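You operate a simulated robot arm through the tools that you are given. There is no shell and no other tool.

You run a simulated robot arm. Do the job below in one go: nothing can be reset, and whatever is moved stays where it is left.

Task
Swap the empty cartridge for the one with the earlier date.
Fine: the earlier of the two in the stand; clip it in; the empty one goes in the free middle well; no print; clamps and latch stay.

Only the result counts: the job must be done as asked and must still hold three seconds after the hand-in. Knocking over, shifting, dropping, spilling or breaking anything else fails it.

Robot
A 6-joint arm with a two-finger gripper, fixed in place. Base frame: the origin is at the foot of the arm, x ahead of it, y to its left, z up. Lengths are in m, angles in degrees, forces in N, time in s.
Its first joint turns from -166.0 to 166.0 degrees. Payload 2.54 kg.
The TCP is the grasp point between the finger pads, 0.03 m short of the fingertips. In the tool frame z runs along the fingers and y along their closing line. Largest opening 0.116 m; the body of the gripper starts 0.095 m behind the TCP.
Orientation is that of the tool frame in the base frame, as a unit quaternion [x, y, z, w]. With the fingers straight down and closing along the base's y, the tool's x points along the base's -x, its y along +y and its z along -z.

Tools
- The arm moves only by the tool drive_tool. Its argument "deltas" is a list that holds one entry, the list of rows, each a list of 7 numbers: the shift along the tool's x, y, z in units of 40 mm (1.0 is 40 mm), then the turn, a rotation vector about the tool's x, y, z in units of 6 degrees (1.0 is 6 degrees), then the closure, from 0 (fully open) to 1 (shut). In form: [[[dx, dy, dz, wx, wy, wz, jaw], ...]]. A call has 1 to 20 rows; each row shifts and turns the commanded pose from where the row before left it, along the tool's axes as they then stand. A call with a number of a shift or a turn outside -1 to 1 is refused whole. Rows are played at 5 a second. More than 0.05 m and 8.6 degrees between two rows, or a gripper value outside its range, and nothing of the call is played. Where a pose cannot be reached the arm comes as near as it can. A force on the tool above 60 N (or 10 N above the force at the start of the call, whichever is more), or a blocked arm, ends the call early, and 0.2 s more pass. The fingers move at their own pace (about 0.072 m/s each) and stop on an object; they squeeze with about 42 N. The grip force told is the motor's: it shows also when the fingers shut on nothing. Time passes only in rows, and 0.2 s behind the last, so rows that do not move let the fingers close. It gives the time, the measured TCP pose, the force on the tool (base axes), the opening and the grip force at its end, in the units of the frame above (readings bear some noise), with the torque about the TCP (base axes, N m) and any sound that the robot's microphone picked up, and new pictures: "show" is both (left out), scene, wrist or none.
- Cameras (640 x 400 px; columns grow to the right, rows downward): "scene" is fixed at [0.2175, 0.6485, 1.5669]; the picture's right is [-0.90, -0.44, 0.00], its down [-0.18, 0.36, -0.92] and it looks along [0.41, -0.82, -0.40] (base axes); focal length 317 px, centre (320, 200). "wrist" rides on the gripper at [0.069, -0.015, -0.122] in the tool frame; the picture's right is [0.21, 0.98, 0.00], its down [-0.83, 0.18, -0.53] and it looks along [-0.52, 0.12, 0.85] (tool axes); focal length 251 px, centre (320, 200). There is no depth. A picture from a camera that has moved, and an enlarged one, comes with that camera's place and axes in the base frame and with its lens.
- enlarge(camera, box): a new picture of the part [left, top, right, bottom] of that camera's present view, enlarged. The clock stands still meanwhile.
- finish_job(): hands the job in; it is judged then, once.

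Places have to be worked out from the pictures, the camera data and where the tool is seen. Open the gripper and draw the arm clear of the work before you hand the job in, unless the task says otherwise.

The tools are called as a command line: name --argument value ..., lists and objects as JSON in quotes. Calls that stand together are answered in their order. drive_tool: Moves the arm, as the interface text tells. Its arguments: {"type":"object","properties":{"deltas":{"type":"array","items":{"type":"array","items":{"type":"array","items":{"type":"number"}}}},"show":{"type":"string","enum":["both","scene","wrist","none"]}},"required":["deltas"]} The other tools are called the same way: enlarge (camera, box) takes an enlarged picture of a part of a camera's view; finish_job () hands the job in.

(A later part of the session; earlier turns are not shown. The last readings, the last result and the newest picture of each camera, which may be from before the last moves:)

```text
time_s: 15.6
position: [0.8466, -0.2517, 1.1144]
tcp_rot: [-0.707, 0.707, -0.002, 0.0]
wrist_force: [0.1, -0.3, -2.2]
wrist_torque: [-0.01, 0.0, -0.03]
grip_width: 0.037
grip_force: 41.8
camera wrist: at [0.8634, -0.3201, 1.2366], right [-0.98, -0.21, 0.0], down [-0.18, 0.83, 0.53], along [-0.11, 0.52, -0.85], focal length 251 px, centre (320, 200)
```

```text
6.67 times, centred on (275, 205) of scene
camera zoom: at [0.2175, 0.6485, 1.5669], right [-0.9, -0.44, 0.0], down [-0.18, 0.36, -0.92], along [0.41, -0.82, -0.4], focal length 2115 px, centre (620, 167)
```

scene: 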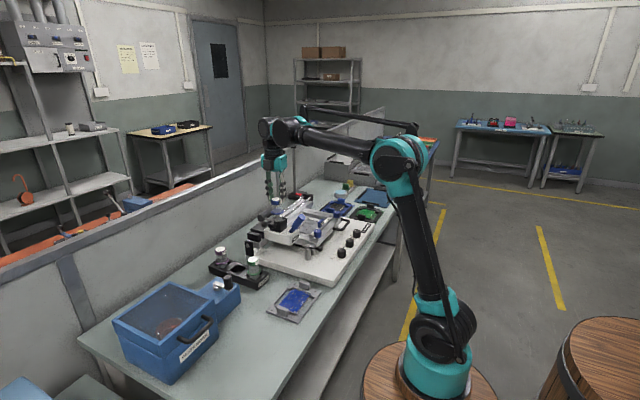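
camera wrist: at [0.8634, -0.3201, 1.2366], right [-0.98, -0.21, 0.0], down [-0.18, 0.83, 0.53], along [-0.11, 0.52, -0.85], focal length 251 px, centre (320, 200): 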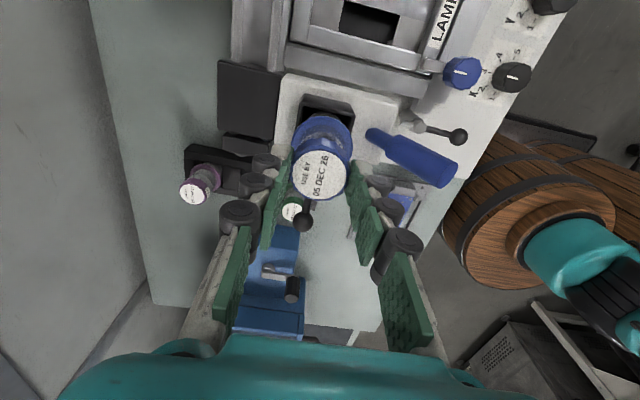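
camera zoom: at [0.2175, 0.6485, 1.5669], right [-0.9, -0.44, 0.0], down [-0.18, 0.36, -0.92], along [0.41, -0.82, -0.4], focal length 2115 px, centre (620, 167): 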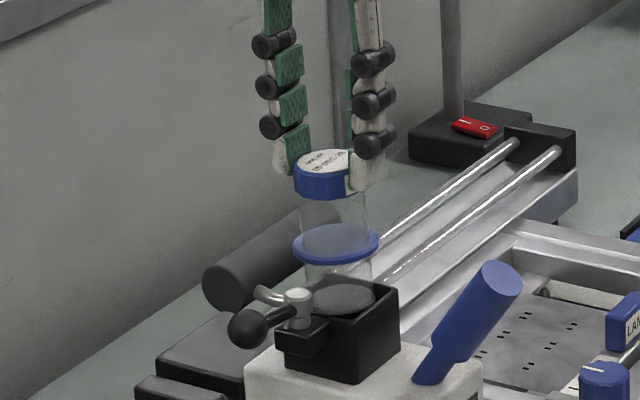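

The scene view shows the cap top at only about z=1.097, though the tool rose 60 mm, so the cartridge has slipped about 30 mm in the fingers. I'll hold still for a moment to see whether it is still slipping.

drive_tool --deltas '[[[0, 0, 0, 0, 0, 0, 1.0], [0, 0, 0, 0, 0, 0, 1.0]]]' --show "scene"

enlarge --camera "scene" --box '[250, 180, 298, 220]'

enlarge --camera "wrist" --box '[230, 80, 410, 200]'

```text
time_s: 16.2
position: [0.8477, -0.2517, 1.1133]
tcp_rot: [-0.707, 0.707, -0.002, 0.0]
wrist_force: [0.0, -1.0, -2.7]
wrist_torque: [-0.01, 0.0, 0.04]
grip_width: 0.0368
grip_force: 42.2
```

scene: 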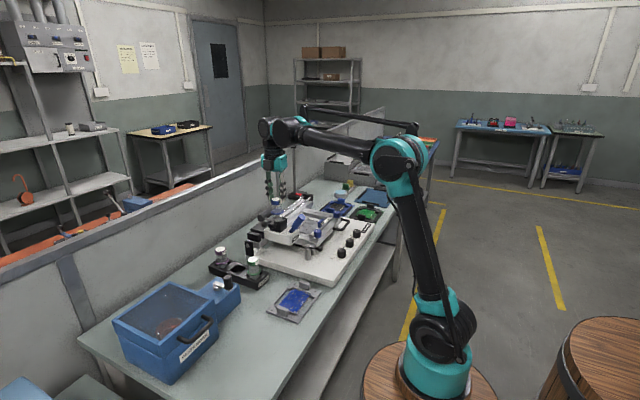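

```text
10.00 times, centred on (274, 200) of scene
camera zoom: at [0.2175, 0.6485, 1.5669], right [-0.9, -0.44, 0.0], down [-0.18, 0.36, -0.92], along [0.41, -0.82, -0.4], focal length 3172 px, centre (780, 200)
```

zoom: 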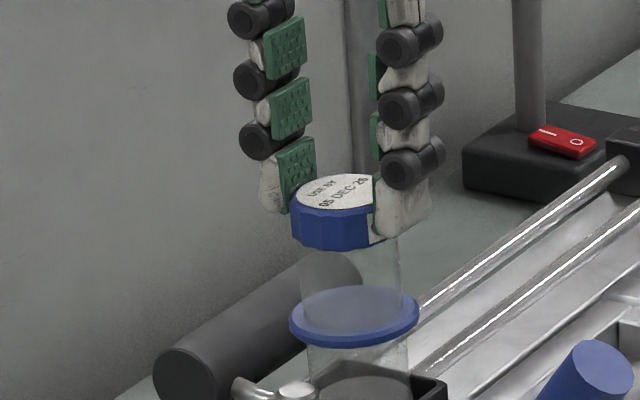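

```text
3.33 times, centred on (320, 140) of wrist
camera zoom: at [0.8633, -0.3201, 1.2365], right [-0.98, -0.21, 0.0], down [-0.18, 0.83, 0.53], along [-0.11, 0.52, -0.85], focal length 838 px, centre (320, 400)
```

zoom: 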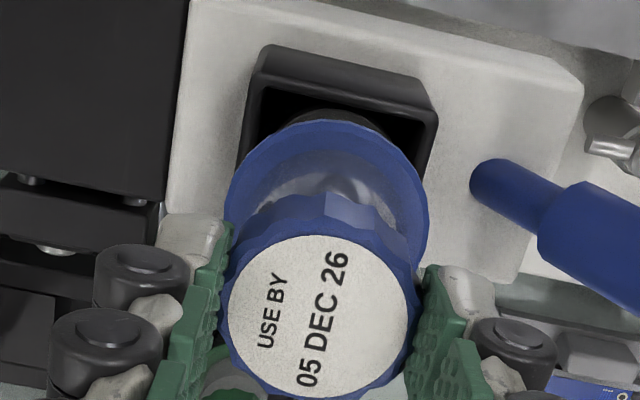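

The slip has stopped, and the cap top is still at about z=1.097. I'll lift 10 mm very slowly to see whether the cartridge now follows.

drive_tool --deltas '[[[0, 0, -0.04, 0, 0, 0, 1.0], [0, 0, -0.04, 0, 0, 0, 1.0], [0, 0, -0.04, 0, 0, 0, 1.0], [0, 0, -0.04, 0, 0, 0, 1.0], [0, 0, -0.04, 0, 0, 0, 1.0], [0, 0, -0.04, 0, 0, 0, 1.0]]]' --show "scene"

enlarge --camera "scene" --box '[250, 180, 298, 220]'

enlarge --camera "wrist" --box '[230, 80, 410, 200]'

```text
time_s: 17.6
position: [0.8474, -0.2509, 1.1241]
tcp_rot: [-0.707, 0.707, -0.001, -0.001]
wrist_force: [0.3, -0.6, -3.0]
wrist_torque: [-0.01, 0.02, 0.02]
grip_width: 0.037
grip_force: 42.2
```

scene: 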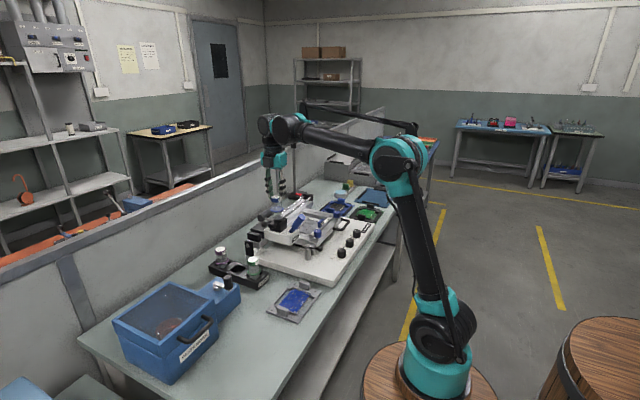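

```text
10.00 times, centred on (274, 200) of scene
camera zoom: at [0.2175, 0.6485, 1.5669], right [-0.9, -0.44, 0.0], down [-0.18, 0.36, -0.92], along [0.41, -0.82, -0.4], focal length 3172 px, centre (780, 200)
```

zoom: 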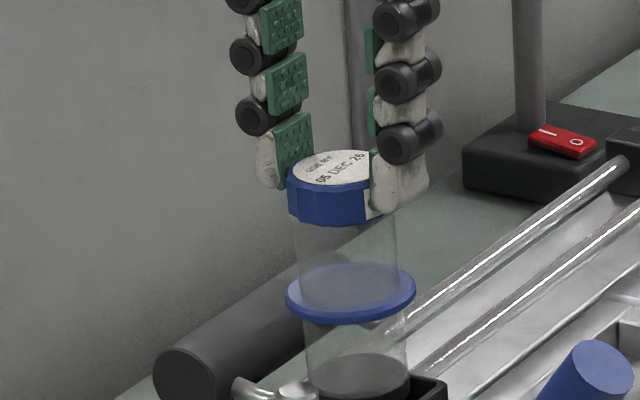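

```text
3.33 times, centred on (320, 140) of wrist
camera zoom: at [0.8641, -0.3201, 1.2463], right [-0.98, -0.21, 0.0], down [-0.18, 0.83, 0.53], along [-0.11, 0.52, -0.85], focal length 838 px, centre (320, 400)
```

zoom: 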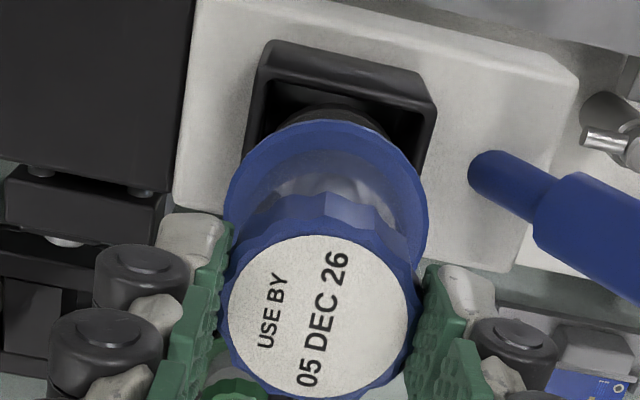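

The cartridge now follows the tool; its position in the wrist view hasn't changed, so the slip was only the breakaway from the holder. I'll lift it clear to about z=1.25 and begin turning the tool toward a diagonal orientation, so the gripper and camera stay away from the open lever and the neighbouring cartridges.

drive_tool --deltas '[[[0, 0, -0.25, 0, 0, 0, 1.0], [0, 0, -0.4, 0, 0, 0, 1.0], [0, 0, -0.5, 0, 0, 0, 1.0], [0, 0, -0.5, 0, 0, 0, 1.0], [0, 0, -0.5, 0, 0, 0, 1.0], [0, 0, -0.5, 0, 0, 0, 1.0], [0, 0, -0.4, 0, 0, 0, 1.0], [0, 0, -0.1, 0, 0, 0.5, 1.0], [0, 0, 0, 0, 0, 1, 1.0], [0, 0, 0, 0, 0, 1, 1.0], [0, 0, 0, 0, 0, 1, 1.0], [0, 0, 0, 0, 0, 1, 1.0], [0, 0, 0, 0, 0, 1, 1.0], [0, 0, 0, 0, 0, 1, 1.0], [0, 0, 0, 0, 0, 1, 1.0]]]' --show "both"

enlarge --camera "scene" --box '[230, 140, 310, 240]'

```text
time_s: 20.8
position: [0.847, -0.2507, 1.2493]
tcp_rot: [-0.383, 0.924, -0.001, 0.0]
wrist_force: [0.7, 0.9, -2.2]
wrist_torque: [0.01, -0.03, -0.01]
grip_width: 0.037
grip_force: 41.8
camera wrist: at [0.8101, -0.31, 1.3718], right [-0.84, 0.54, 0.0], down [0.46, 0.71, 0.53], along [0.29, 0.45, -0.85], focal length 251 px, centre (320, 200)
```

scene: 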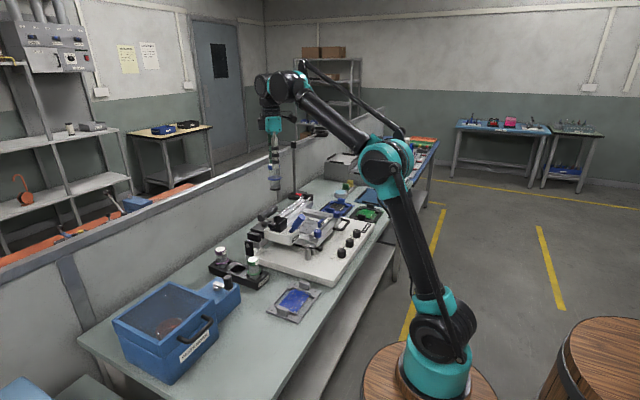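
wrist: 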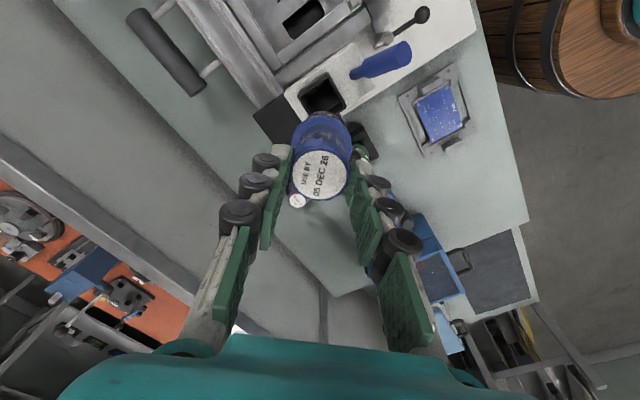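

```text
4.00 times, centred on (270, 190) of scene
camera zoom: at [0.2175, 0.6485, 1.5669], right [-0.9, -0.44, 0.0], down [-0.18, 0.36, -0.92], along [0.41, -0.82, -0.4], focal length 1269 px, centre (520, 240)
```

zoom: 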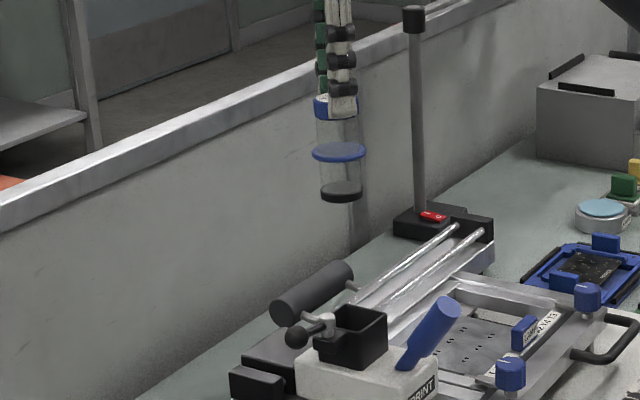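

The cartridge hangs straight, and its barrel extends about 45–50 mm below the flange. I'll keep turning to +45° at this height.

drive_tool --deltas '[[[0, 0, 0, 0, 0, 1, 1.0], [0, 0, 0, 0, 0, 1, 1.0], [0, 0, 0, 0, 0, 1, 1.0], [0, 0, 0, 0, 0, 1, 1.0], [0, 0, 0, 0, 0, 1, 1.0], [0, 0, 0, 0, 0, 1, 1.0], [0, 0, 0, 0, 0, 1, 1.0], [0, 0, 0, 0, 0, 1, 1.0], [0, 0, 0, 0, 0, 1, 1.0], [0, 0, 0, 0, 0, 1, 1.0], [0, 0, 0, 0, 0, 1, 1.0], [0, 0, 0, 0, 0, 1, 1.0], [0, 0, 0, 0, 0, 1, 1.0], [0, 0, 0, 0, 0, 1, 1.0], [0, 0, 0, 0, 0, 1, 1.0]]]' --show "both"

enlarge --camera "scene" --box '[200, 235, 280, 285]'

```text
time_s: 24.0
position: [0.8472, -0.2527, 1.2491]
tcp_rot: [0.383, 0.924, -0.001, 0.001]
wrist_force: [0.4, 0.1, -1.9]
wrist_torque: [0.0, 0.02, 0.01]
grip_width: 0.0366
grip_force: 41.4
camera wrist: at [0.7883, -0.2136, 1.3718], right [0.54, 0.84, 0.0], down [0.71, -0.46, 0.54], along [0.45, -0.29, -0.84], focal length 251 px, centre (320, 200)
```

scene: 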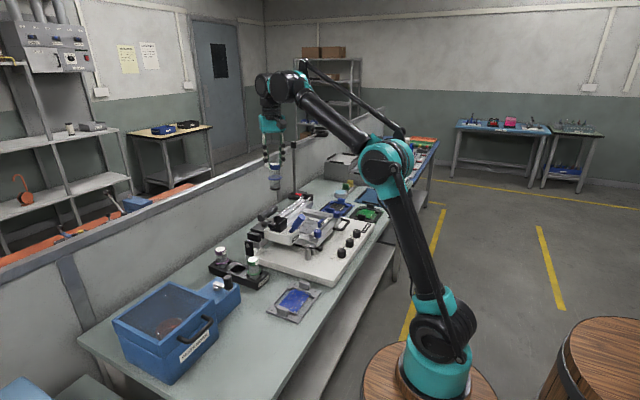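
wrist: 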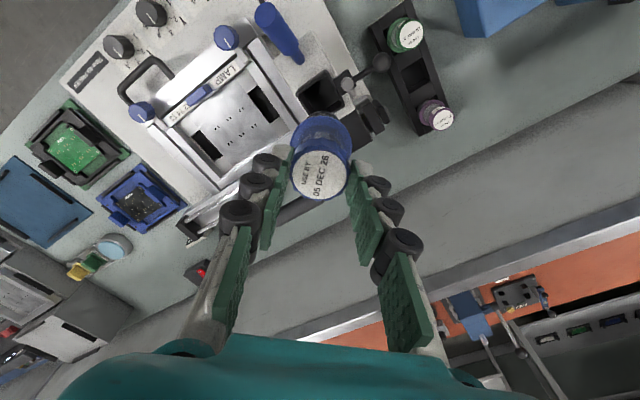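

```text
8.00 times, centred on (240, 260) of scene
camera zoom: at [0.2175, 0.6485, 1.5669], right [-0.9, -0.44, 0.0], down [-0.18, 0.36, -0.92], along [0.41, -0.82, -0.4], focal length 2538 px, centre (960, -280)
```

zoom: 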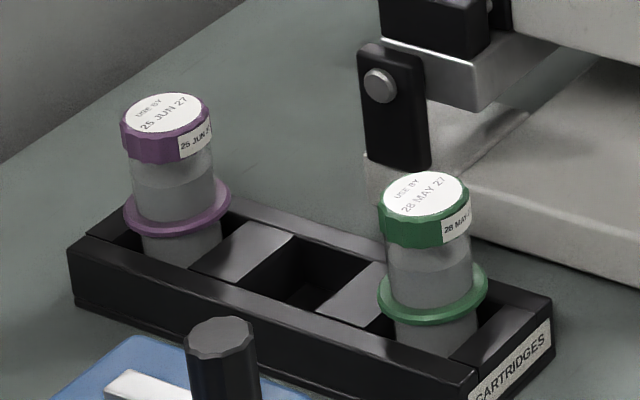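

The stand is clearly visible in the wrist view. I'll zoom in to locate the middle well accurately.

enlarge --camera "wrist" --box '[350, 0, 470, 140]'

enlarge --camera "scene" --box '[205, 240, 275, 290]'

```text
2.86 times, centred on (410, 70) of wrist
camera zoom: at [0.7883, -0.2136, 1.3718], right [0.54, 0.84, 0.0], down [0.71, -0.46, 0.54], along [0.45, -0.29, -0.84], focal length 718 px, centre (63, 571)
```

zoom: 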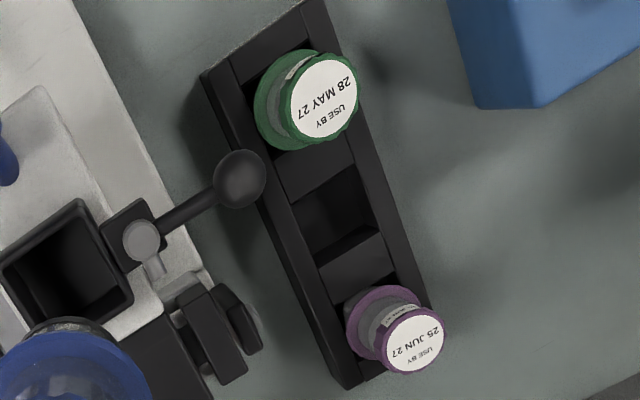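

```text
8.00 times, centred on (240, 265) of scene
camera zoom: at [0.2175, 0.6485, 1.5669], right [-0.9, -0.44, 0.0], down [-0.18, 0.36, -0.92], along [0.41, -0.82, -0.4], focal length 2538 px, centre (960, -320)
```

zoom: 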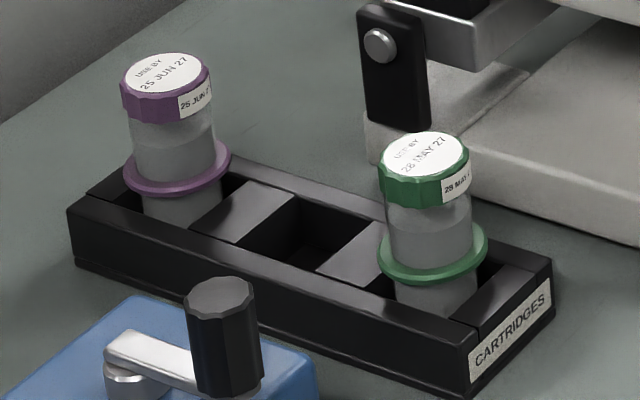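

Green is at about (0.8555,-0.0945) and purple at about (1.0055,-0.0955), which puts the middle well near (0.9305,-0.095). I'll zoom in more on the well opening to refine that.

enlarge --camera "wrist" --box '[385, 30, 445, 110]'

enlarge --camera "scene" --box '[222, 254, 262, 284]'

```text
5.00 times, centred on (415, 70) of wrist
camera zoom: at [0.7883, -0.2136, 1.3718], right [0.54, 0.84, 0.0], down [0.71, -0.46, 0.54], along [0.45, -0.29, -0.84], focal length 1257 px, centre (-155, 850)
```

zoom: 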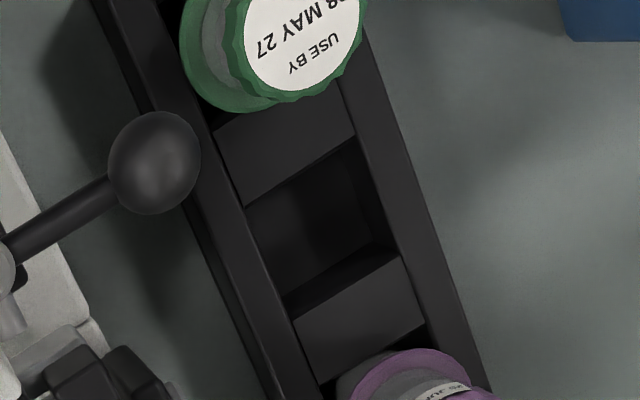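

```text
13.33 times, centred on (242, 269) of scene
camera zoom: at [0.2175, 0.6485, 1.5669], right [-0.9, -0.44, 0.0], down [-0.18, 0.36, -0.92], along [0.41, -0.82, -0.4], focal length 4229 px, centre (1360, -720)
```

zoom: 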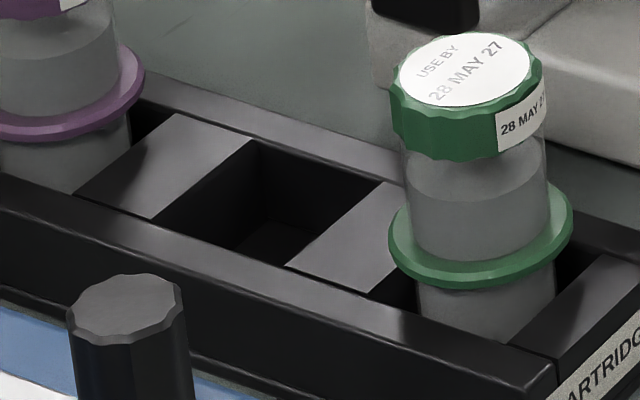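

The well opening is about 46 × 42 mm and its centre is near (0.931,-0.0945), with the stand top at z≈0.855. I'll carry the cartridge over the well at height and lower it to a checking height.

drive_tool --deltas '[[[0.263, 0.856, 0, 0, 0, 0, 1.0], [0.263, 0.856, 0, 0, 0, 0, 1.0], [0.263, 0.856, 0, 0, 0, 0, 1.0], [0.263, 0.856, 0, 0, 0, 0, 1.0], [0.263, 0.856, 0, 0, 0, 0, 1.0], [0, 0, 0.3, 0, 0, 0, 1.0], [0, 0, 0.6, 0, 0, 0, 1.0], [0, 0, 0.6, 0, 0, 0, 1.0], [0, 0, 0.6, 0, 0, 0, 1.0], [0, 0, 0.6, 0, 0, 0, 1.0], [0, 0, 0.6, 0, 0, 0, 1.0], [0, 0, 0.6, 0, 0, 0, 1.0], [0, 0, 0.6, 0, 0, 0, 1.0], [0, 0, 0.5, 0, 0, 0, 1.0], [0, 0, 0.2, 0, 0, 0, 1.0], [0, 0, 0, 0, 0, 0, 1.0]]]' --show "both"

enlarge --camera "scene" --box '[205, 230, 275, 290]'

enlarge --camera "wrist" --box '[230, 60, 410, 200]'

```text
time_s: 27.4
position: [0.9327, -0.0917, 1.0435]
tcp_rot: [0.383, 0.924, 0.0, 0.001]
wrist_force: [-0.3, 1.0, -1.5]
wrist_torque: [0.0, 0.03, 0.02]
grip_width: 0.0366
grip_force: 41.7
camera wrist: at [0.8731, -0.0535, 1.165], right [0.54, 0.84, 0.0], down [0.71, -0.45, 0.54], along [0.45, -0.29, -0.84], focal length 251 px, centre (320, 200)
```

scene: 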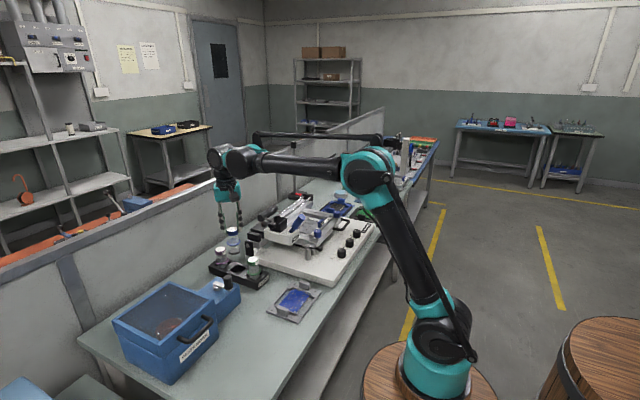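
wrist: 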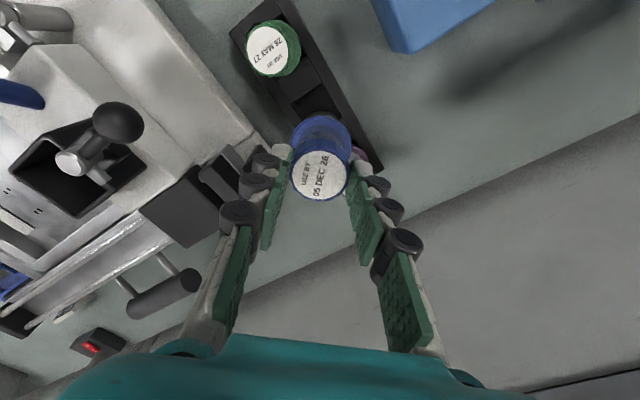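

```text
6.67 times, centred on (240, 260) of scene
camera zoom: at [0.2175, 0.6485, 1.5669], right [-0.9, -0.44, 0.0], down [-0.18, 0.36, -0.92], along [0.41, -0.82, -0.4], focal length 2115 px, centre (853, -200)
```

zoom: 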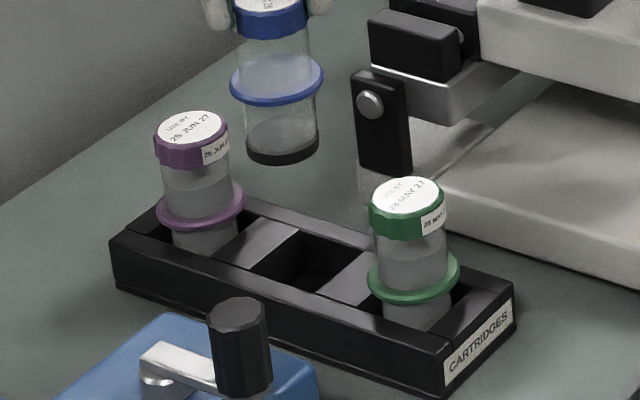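

```text
2.86 times, centred on (320, 130) of wrist
camera zoom: at [0.8731, -0.0535, 1.165], right [0.54, 0.84, 0.0], down [0.71, -0.45, 0.54], along [0.45, -0.29, -0.84], focal length 718 px, centre (320, 400)
```

zoom: 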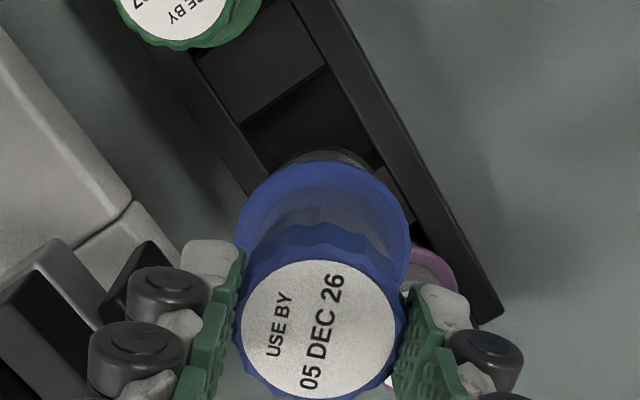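

The near wrist view puts the well's −x edge at x≈0.9086 and its y-centre at about -0.0933, so the centre is about (0.931,-0.0935). I'll trim the position by about 2 mm and lower until the barrel bottom is just above the stand.

drive_tool --deltas '[[[-0.01, -0.06, 0, 0, 0, 0, 1.0], [0, 0, 0.4, 0, 0, 0, 1.0], [0, 0, 0.5, 0, 0, 0, 1.0], [0, 0, 0.4, 0, 0, 0, 1.0], [0, 0, 0.1, 0, 0, 0, 1.0], [0, 0, 0, 0, 0, 0, 1.0]]]' --show "both"

enlarge --camera "scene" --box '[215, 235, 271, 285]'

enlarge --camera "wrist" --box '[230, 60, 410, 200]'

```text
time_s: 28.8
position: [0.9296, -0.0947, 0.9858]
tcp_rot: [0.383, 0.924, 0.0, 0.001]
wrist_force: [0.2, 0.1, -2.8]
wrist_torque: [0.02, -0.05, -0.01]
grip_width: 0.0367
grip_force: 41.9
camera wrist: at [0.8713, -0.0567, 1.108], right [0.54, 0.84, 0.0], down [0.71, -0.45, 0.54], along [0.45, -0.29, -0.84], focal length 251 px, centre (320, 200)
```

scene: 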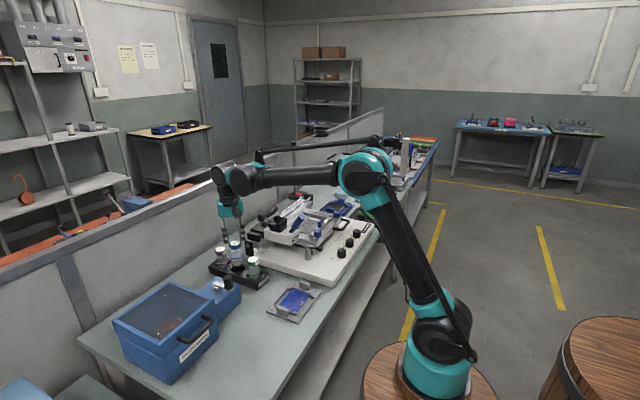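
wrist: 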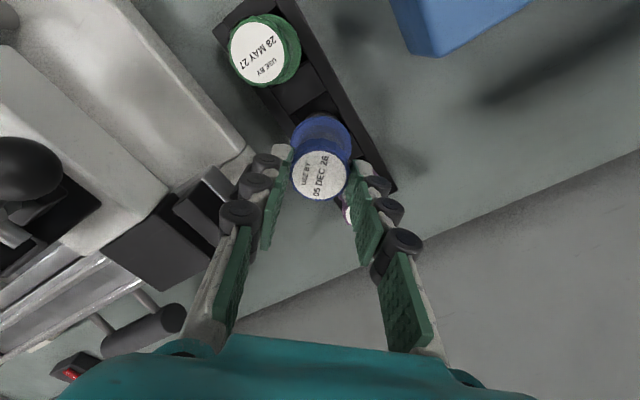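

```text
8.00 times, centred on (243, 260) of scene
camera zoom: at [0.2175, 0.6485, 1.5669], right [-0.9, -0.44, 0.0], down [-0.18, 0.36, -0.92], along [0.41, -0.82, -0.4], focal length 2538 px, centre (936, -280)
```

zoom: 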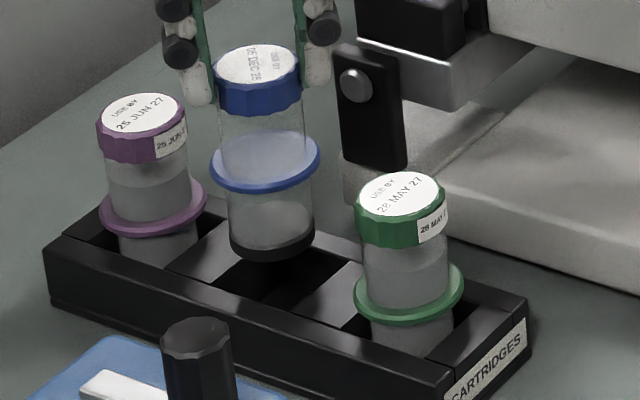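

```text
2.86 times, centred on (320, 130) of wrist
camera zoom: at [0.8713, -0.0567, 1.108], right [0.54, 0.84, 0.0], down [0.71, -0.45, 0.54], along [0.45, -0.29, -0.84], focal length 718 px, centre (320, 400)
```

zoom: 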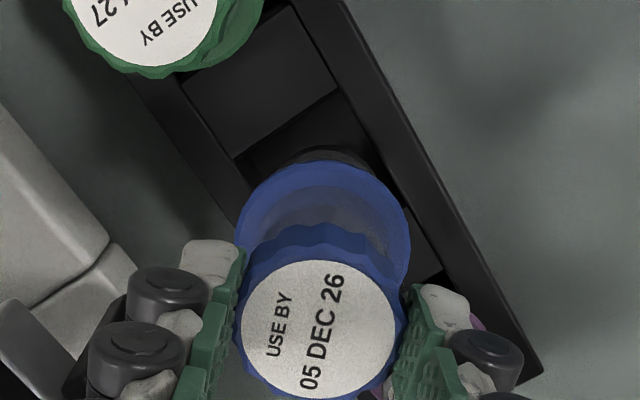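

Wrist-based and scene-based alignment differ by a couple of millimetres, so I'll zoom in further to compare the barrel bottom with the well edges.

enlarge --camera "scene" --box '[222, 250, 258, 280]'

enlarge --camera "wrist" --box '[280, 70, 370, 150]'

```text
13.33 times, centred on (240, 265) of scene
camera zoom: at [0.2175, 0.6485, 1.5669], right [-0.9, -0.44, 0.0], down [-0.18, 0.36, -0.92], along [0.41, -0.82, -0.4], focal length 4229 px, centre (1387, -667)
```

zoom: 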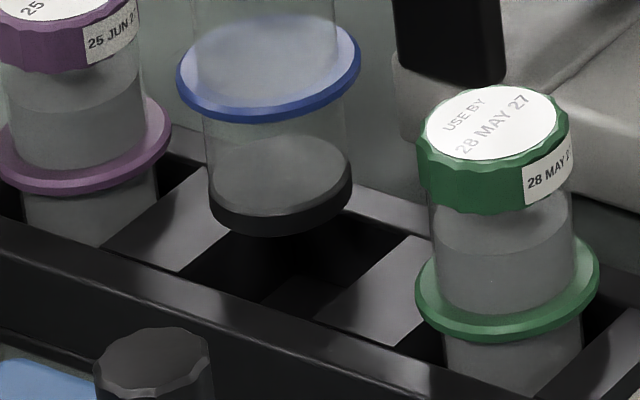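

```text
5.00 times, centred on (325, 110) of wrist
camera zoom: at [0.8713, -0.0567, 1.108], right [0.54, 0.84, 0.0], down [0.71, -0.45, 0.54], along [0.45, -0.29, -0.84], focal length 1257 px, centre (295, 650)
```

zoom: 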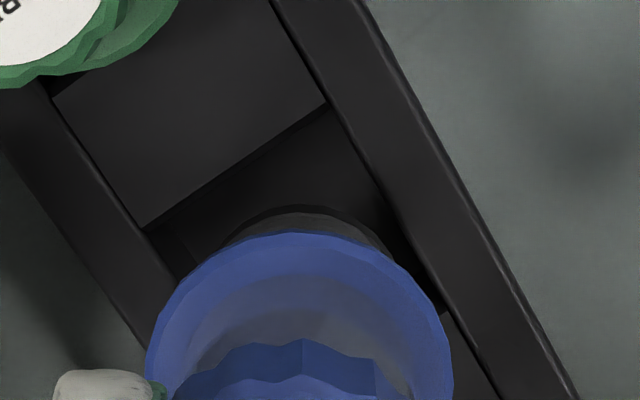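

Both views show the barrel bottom sitting about 3 mm too far in +x because the cartridge hangs with a slight tilt. I'll shift the tool about −2.6 mm in x and +0.8 mm in y, then lower gently into the well.

drive_tool --deltas '[[[0.06, -0.03, 0, 0, 0, 0, 1.0], [0, 0, 0.15, 0, 0, 0, 1.0], [0, 0, 0.15, 0, 0, 0, 1.0], [0, 0, 0.15, 0, 0, 0, 1.0], [0, 0, 0.15, 0, 0, 0, 1.0], [0, 0, 0, 0, 0, 0, 1.0]]]' --show "both"

enlarge --camera "scene" --box '[222, 245, 258, 280]'

enlarge --camera "wrist" --box '[260, 60, 390, 190]'

```text
time_s: 30.2
position: [0.9269, -0.0949, 0.9609]
tcp_rot: [0.383, 0.924, -0.001, 0.001]
wrist_force: [0.1, 0.1, -3.2]
wrist_torque: [0.0, -0.05, 0.02]
grip_width: 0.037
grip_force: 41.9
camera wrist: at [0.8693, -0.0557, 1.0843], right [0.54, 0.84, 0.0], down [0.71, -0.45, 0.54], along [0.45, -0.29, -0.84], focal length 251 px, centre (320, 200)
```

scene: 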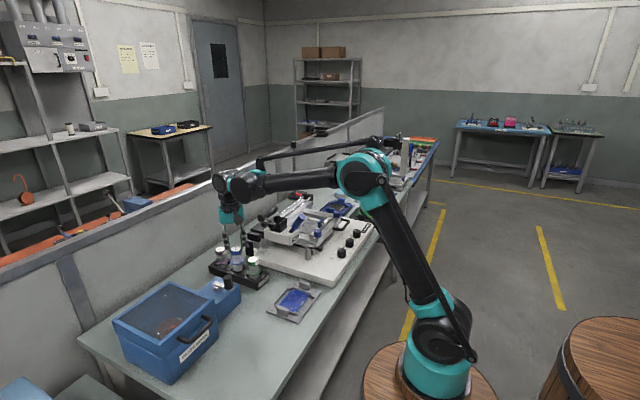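
wrist: 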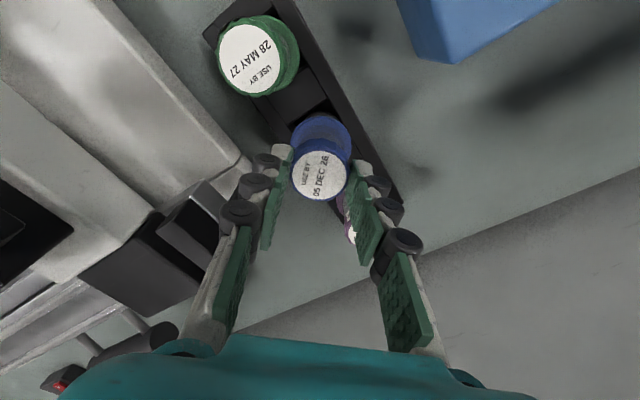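

```text
11.43 times, centred on (240, 262) of scene
camera zoom: at [0.2175, 0.6485, 1.5669], right [-0.9, -0.44, 0.0], down [-0.18, 0.36, -0.92], along [0.41, -0.82, -0.4], focal length 3625 px, centre (1234, -514)
```

zoom: 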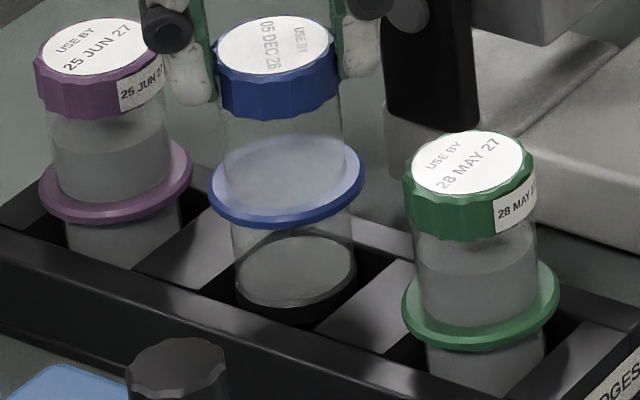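

```text
3.08 times, centred on (325, 125) of wrist
camera zoom: at [0.8693, -0.0557, 1.0843], right [0.54, 0.84, 0.0], down [0.71, -0.45, 0.54], along [0.45, -0.29, -0.84], focal length 774 px, centre (305, 431)
```

zoom: 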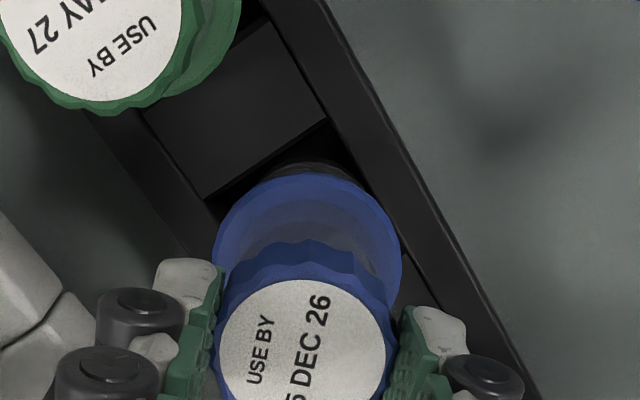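

The barrel is entering the well with no contact force. I'll lower it slowly until it touches bottom, expected near TCP z≈0.938.

drive_tool --deltas '[[[0, 0, 0.1, 0, 0, 0, 1.0], [0, 0, 0.1, 0, 0, 0, 1.0], [0, 0, 0.1, 0, 0, 0, 1.0], [0, 0, 0.1, 0, 0, 0, 1.0], [0, 0, 0.05, 0, 0, 0, 1.0], [0, 0, 0, 0, 0, 0, 1.0]]]' --show "both"

enlarge --camera "scene" --box '[222, 245, 258, 280]'

```text
time_s: 31.6
position: [0.9277, -0.095, 0.9436]
tcp_rot: [0.383, 0.924, 0.0, 0.001]
wrist_force: [0.2, 0.0, -2.3]
wrist_torque: [-0.02, -0.02, 0.0]
grip_width: 0.0368
grip_force: 42.5
camera wrist: at [0.8692, -0.057, 1.0663], right [0.54, 0.84, 0.0], down [0.71, -0.45, 0.54], along [0.45, -0.29, -0.84], focal length 251 px, centre (320, 200)
```

scene: 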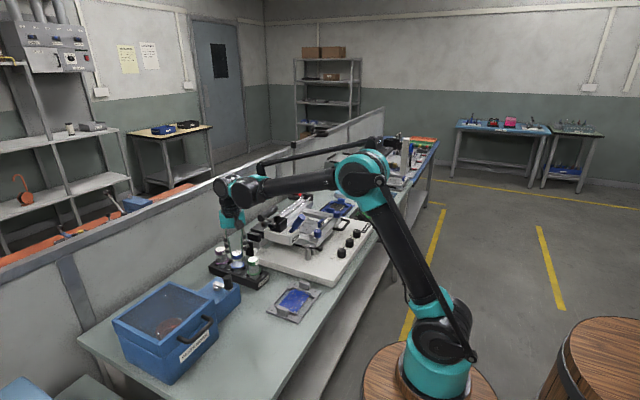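
wrist: 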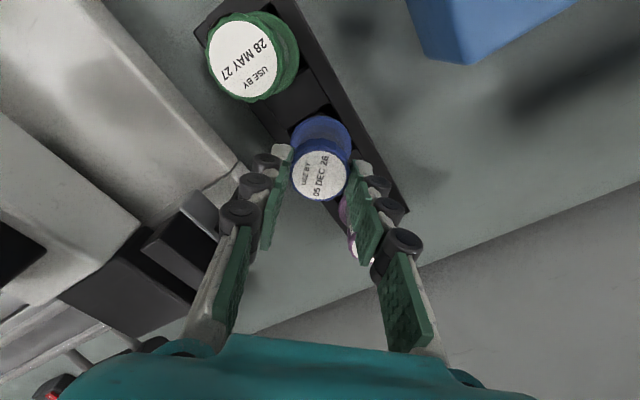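

```text
11.43 times, centred on (240, 262) of scene
camera zoom: at [0.2175, 0.6485, 1.5669], right [-0.9, -0.44, 0.0], down [-0.18, 0.36, -0.92], along [0.41, -0.82, -0.4], focal length 3625 px, centre (1234, -514)
```

zoom: 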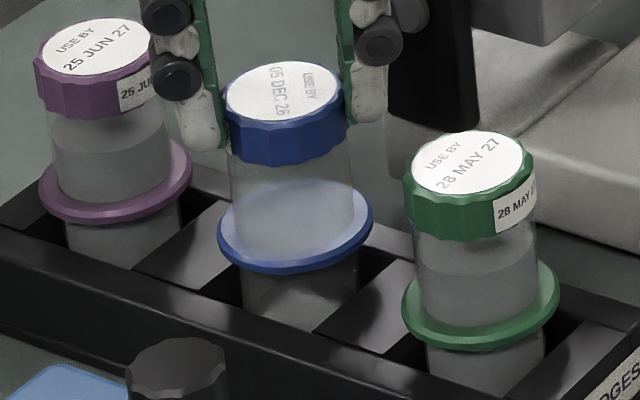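

The cap is about 5 mm above the line through the neighbouring caps. I'll lower in small steps until it touches bottom.

drive_tool --deltas '[[[0, 0, 0.05, 0, 0, 0, 1.0], [0, 0, 0.05, 0, 0, 0, 1.0], [0, 0, 0.04, 0, 0, 0, 1.0], [0, 0, 0, 0, 0, 0, 1.0]]]' --show "scene"

enlarge --camera "scene" --box '[222, 245, 258, 280]'

```text
time_s: 32.6
position: [0.9281, -0.0957, 0.9415]
tcp_rot: [0.383, 0.924, 0.001, 0.002]
wrist_force: [9.7, 3.5, 39.6]
wrist_torque: [-0.06, -0.56, 0.04]
grip_width: 0.037
grip_force: 42.3
```

scene: 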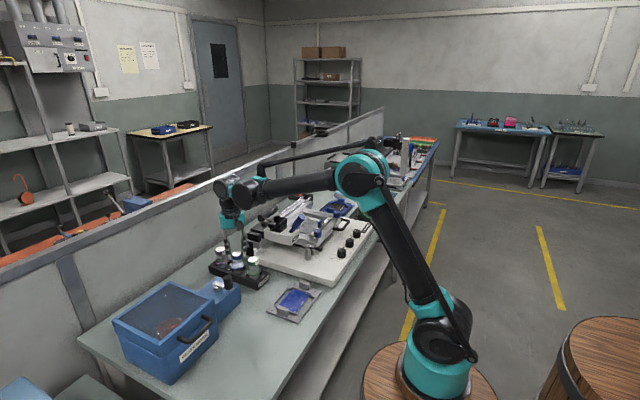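

```text
11.43 times, centred on (240, 262) of scene
camera zoom: at [0.2175, 0.6485, 1.5669], right [-0.9, -0.44, 0.0], down [-0.18, 0.36, -0.92], along [0.41, -0.82, -0.4], focal length 3625 px, centre (1234, -514)
```

zoom: 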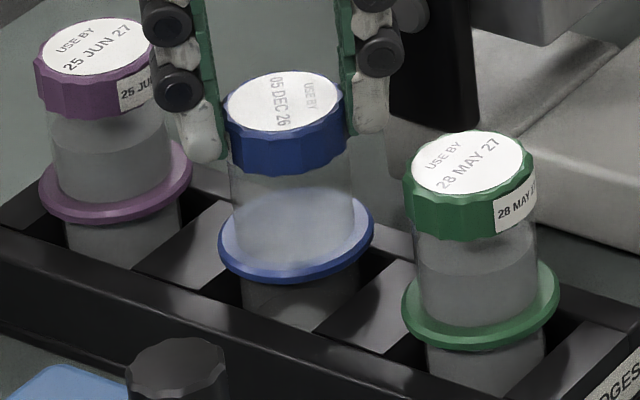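

It reached bottom with about 40 N of upward reaction. I'll relieve the force by backing the command up about 3 mm, then open the jaw a little.

drive_tool --deltas '[[[0, 0, -0.05, 0, 0, 0, 1.0], [0, 0, -0.04, 0, 0, 0, 1.0], [0, 0, 0, 0, 0, 0, 1.0]]]' --show "none"

```text
time_s: 33.4
position: [0.9271, -0.0958, 0.9409]
tcp_rot: [0.383, 0.924, 0.0, 0.0]
wrist_force: [0.1, 0.2, -2.9]
wrist_torque: [0.0, -0.02, 0.01]
grip_width: 0.0366
grip_force: 42.1
```

The force is back to just the cartridge weight, so it is hanging a hair above the bottom. I'll lower about 1 mm, then open the jaw to about 52 mm.

drive_tool --deltas '[[[0, 0, 0.03, 0, 0, 0, 1.0], [0, 0, 0, 0, 0, 0, 0.9], [0, 0, 0, 0, 0, 0, 0.65], [0, 0, 0, 0, 0, 0, 0.55], [0, 0, 0, 0, 0, 0, 0.55]]]' --show "both"

enlarge --camera "scene" --box '[215, 235, 265, 285]'

enlarge --camera "wrist" --box '[230, 60, 410, 220]'

```text
time_s: 34.6
position: [0.9276, -0.0943, 0.9395]
tcp_rot: [0.383, 0.924, 0.0, 0.001]
wrist_force: [-0.2, -0.4, 0.6]
wrist_torque: [-0.03, 0.02, -0.03]
grip_width: 0.0524
grip_force: 0.0
camera wrist: at [0.8688, -0.0571, 1.0623], right [0.54, 0.84, 0.0], down [0.71, -0.45, 0.54], along [0.45, -0.29, -0.84], focal length 251 px, centre (320, 200)
```

scene: 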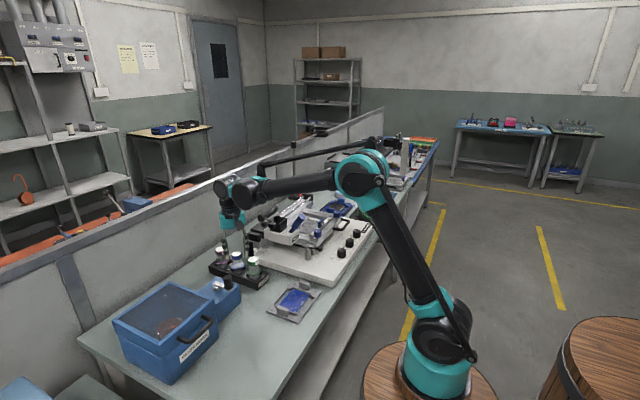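
wrist: 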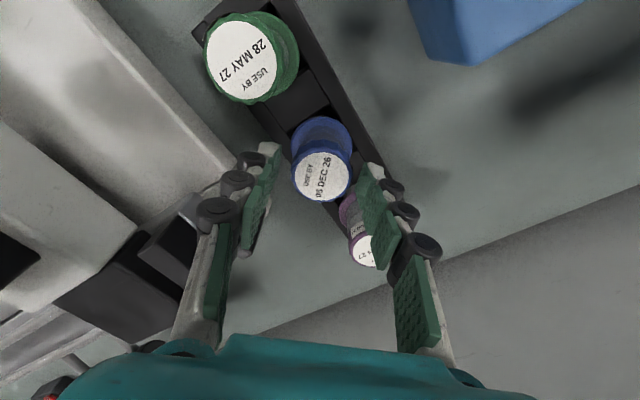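

```text
8.00 times, centred on (240, 260) of scene
camera zoom: at [0.2175, 0.6485, 1.5669], right [-0.9, -0.44, 0.0], down [-0.18, 0.36, -0.92], along [0.41, -0.82, -0.4], focal length 2538 px, centre (960, -280)
```

zoom: 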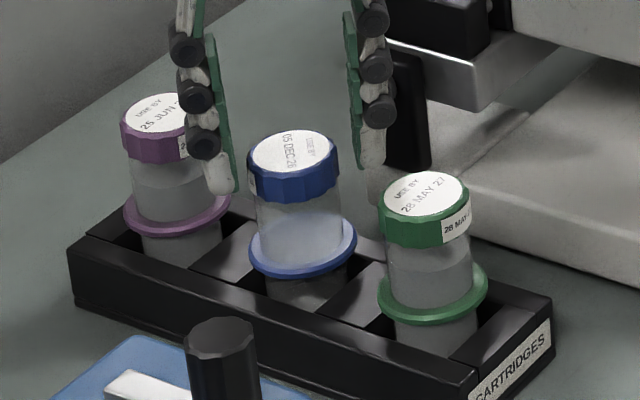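

```text
2.50 times, centred on (320, 140) of wrist
camera zoom: at [0.8688, -0.0571, 1.0623], right [0.54, 0.84, 0.0], down [0.71, -0.45, 0.54], along [0.45, -0.29, -0.84], focal length 629 px, centre (320, 350)
```

zoom: 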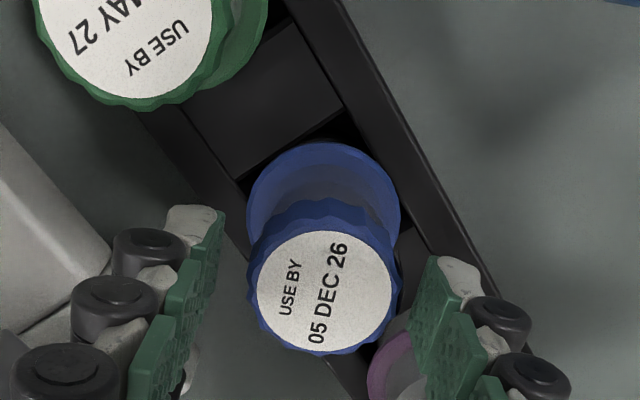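

The blue cartridge now stands in the middle well, level with its neighbours. I'll lift straight up and move above the green one at about (0.8555,-0.0945), keeping the diagonal orientation.

drive_tool --deltas '[[[0, 0, -0.3, 0, 0, 0, 0.55], [0, 0, -0.6, 0, 0, 0, 0.55], [0, 0, -0.7, 0, 0, 0, 0.55], [0, 0, -0.7, 0, 0, 0, 0.55], [0, 0, -0.7, 0, 0, 0, 0.55], [0.44, -0.43, 0, 0, 0, 0, 0.5], [0.44, -0.43, 0, 0, 0, 0, 0.5], [0.44, -0.43, 0, 0, 0, 0, 0.5], [0, 0, 0, 0, 0, 0, 0.5]]]' --show "both"

enlarge --camera "wrist" --box '[240, 40, 440, 200]'

enlarge --camera "scene" --box '[210, 190, 300, 290]'

```text
time_s: 36.6
position: [0.8531, -0.0947, 1.0602]
tcp_rot: [0.382, 0.924, 0.0, 0.001]
wrist_force: [-0.3, -0.4, 0.6]
wrist_torque: [-0.01, -0.03, -0.01]
grip_width: 0.0581
grip_force: 0.0
camera wrist: at [0.795, -0.0561, 1.183], right [0.54, 0.84, 0.0], down [0.71, -0.46, 0.54], along [0.45, -0.29, -0.84], focal length 251 px, centre (320, 200)
```

scene: 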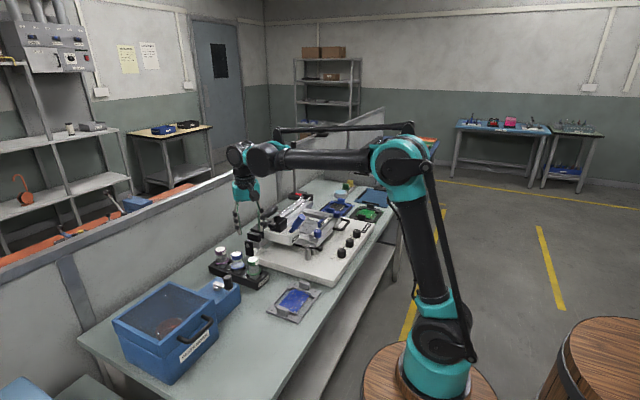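
wrist: 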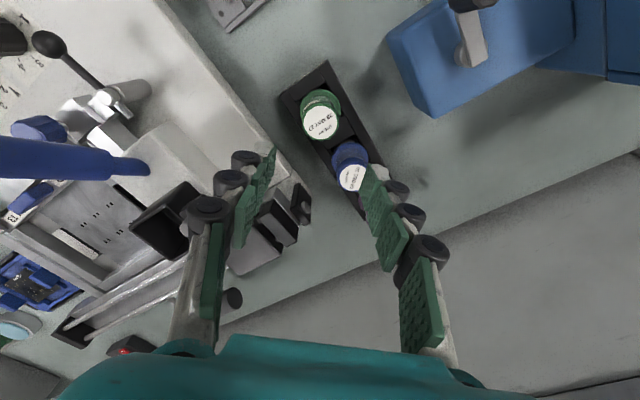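

```text
2.50 times, centred on (340, 120) of wrist
camera zoom: at [0.795, -0.0561, 1.183], right [0.54, 0.84, 0.0], down [0.71, -0.46, 0.54], along [0.45, -0.29, -0.84], focal length 629 px, centre (270, 400)
```

zoom: 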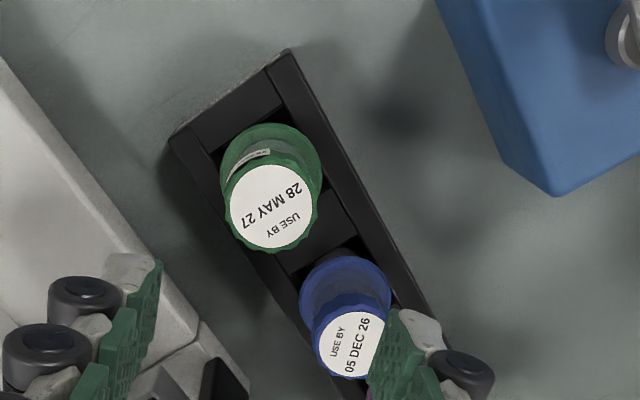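

```text
4.00 times, centred on (255, 240) of scene
camera zoom: at [0.2175, 0.6485, 1.5669], right [-0.9, -0.44, 0.0], down [-0.18, 0.36, -0.92], along [0.41, -0.82, -0.4], focal length 1269 px, centre (580, 40)
```

zoom: 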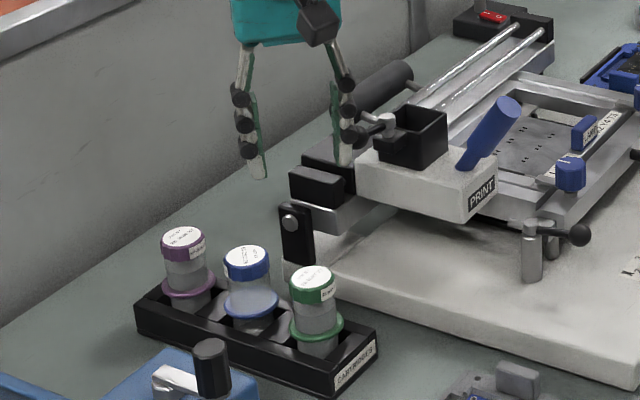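

Green's cap is at about (0.8554,-0.094). I'll trim the position, lower to just above it, then down around it to z≈0.912.

drive_tool --deltas '[[[-0.028, 0.053, 0.4, 0, 0, 0, 0.5], [0, 0, 0.6, 0, 0, 0, 0.5], [0, 0, 0.6, 0, 0, 0, 0.5], [0, 0, 0.6, 0, 0, 0, 0.5], [0, 0, 0, 0, 0, 0, 0.5]]]' --show "both"

enlarge --camera "wrist" --box '[230, 80, 410, 200]'

enlarge --camera "scene" --box '[215, 220, 285, 280]'

```text
time_s: 37.8
position: [0.8546, -0.0931, 0.972]
tcp_rot: [0.382, 0.924, 0.0, 0.001]
wrist_force: [-0.1, 0.4, 0.7]
wrist_torque: [-0.01, 0.02, 0.01]
grip_width: 0.0579
grip_force: 0.1
camera wrist: at [0.7962, -0.0556, 1.0953], right [0.54, 0.84, 0.0], down [0.71, -0.45, 0.54], along [0.45, -0.29, -0.84], focal length 251 px, centre (320, 200)
```

scene: 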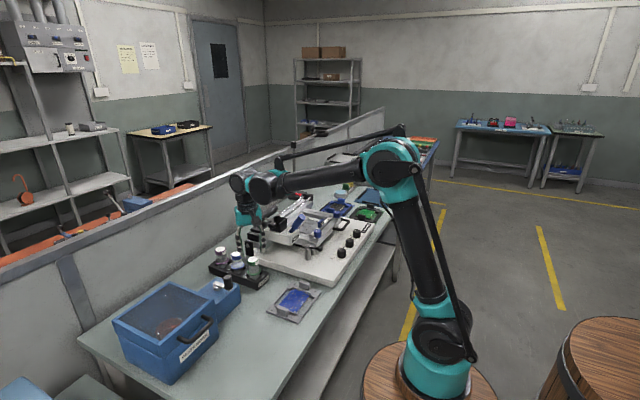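
wrist: 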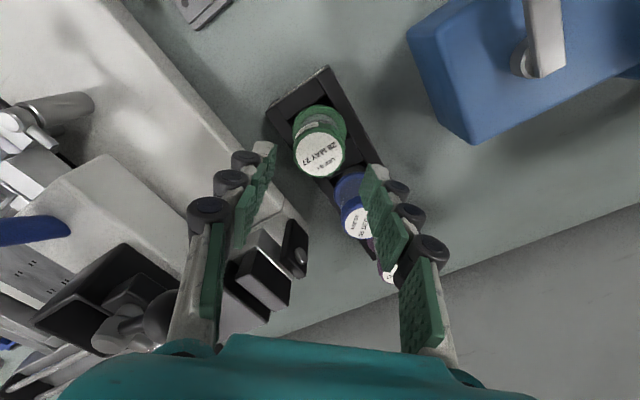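

```text
3.33 times, centred on (320, 140) of wrist
camera zoom: at [0.7962, -0.0556, 1.0953], right [0.54, 0.84, 0.0], down [0.71, -0.45, 0.54], along [0.45, -0.29, -0.84], focal length 838 px, centre (320, 400)
```

zoom: 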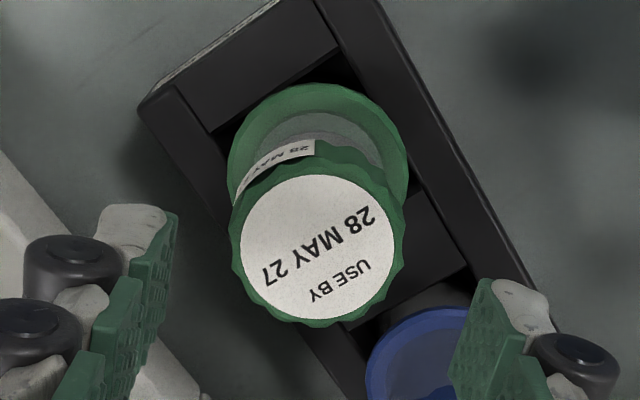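

```text
6.67 times, centred on (250, 250) of scene
camera zoom: at [0.2175, 0.6485, 1.5669], right [-0.9, -0.44, 0.0], down [-0.18, 0.36, -0.92], along [0.41, -0.82, -0.4], focal length 2115 px, centre (787, -133)
```

zoom: 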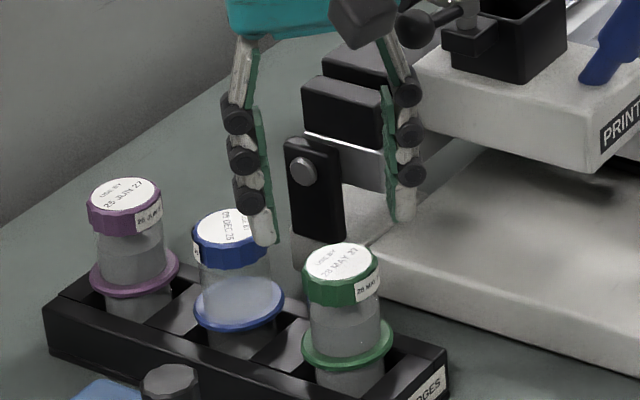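

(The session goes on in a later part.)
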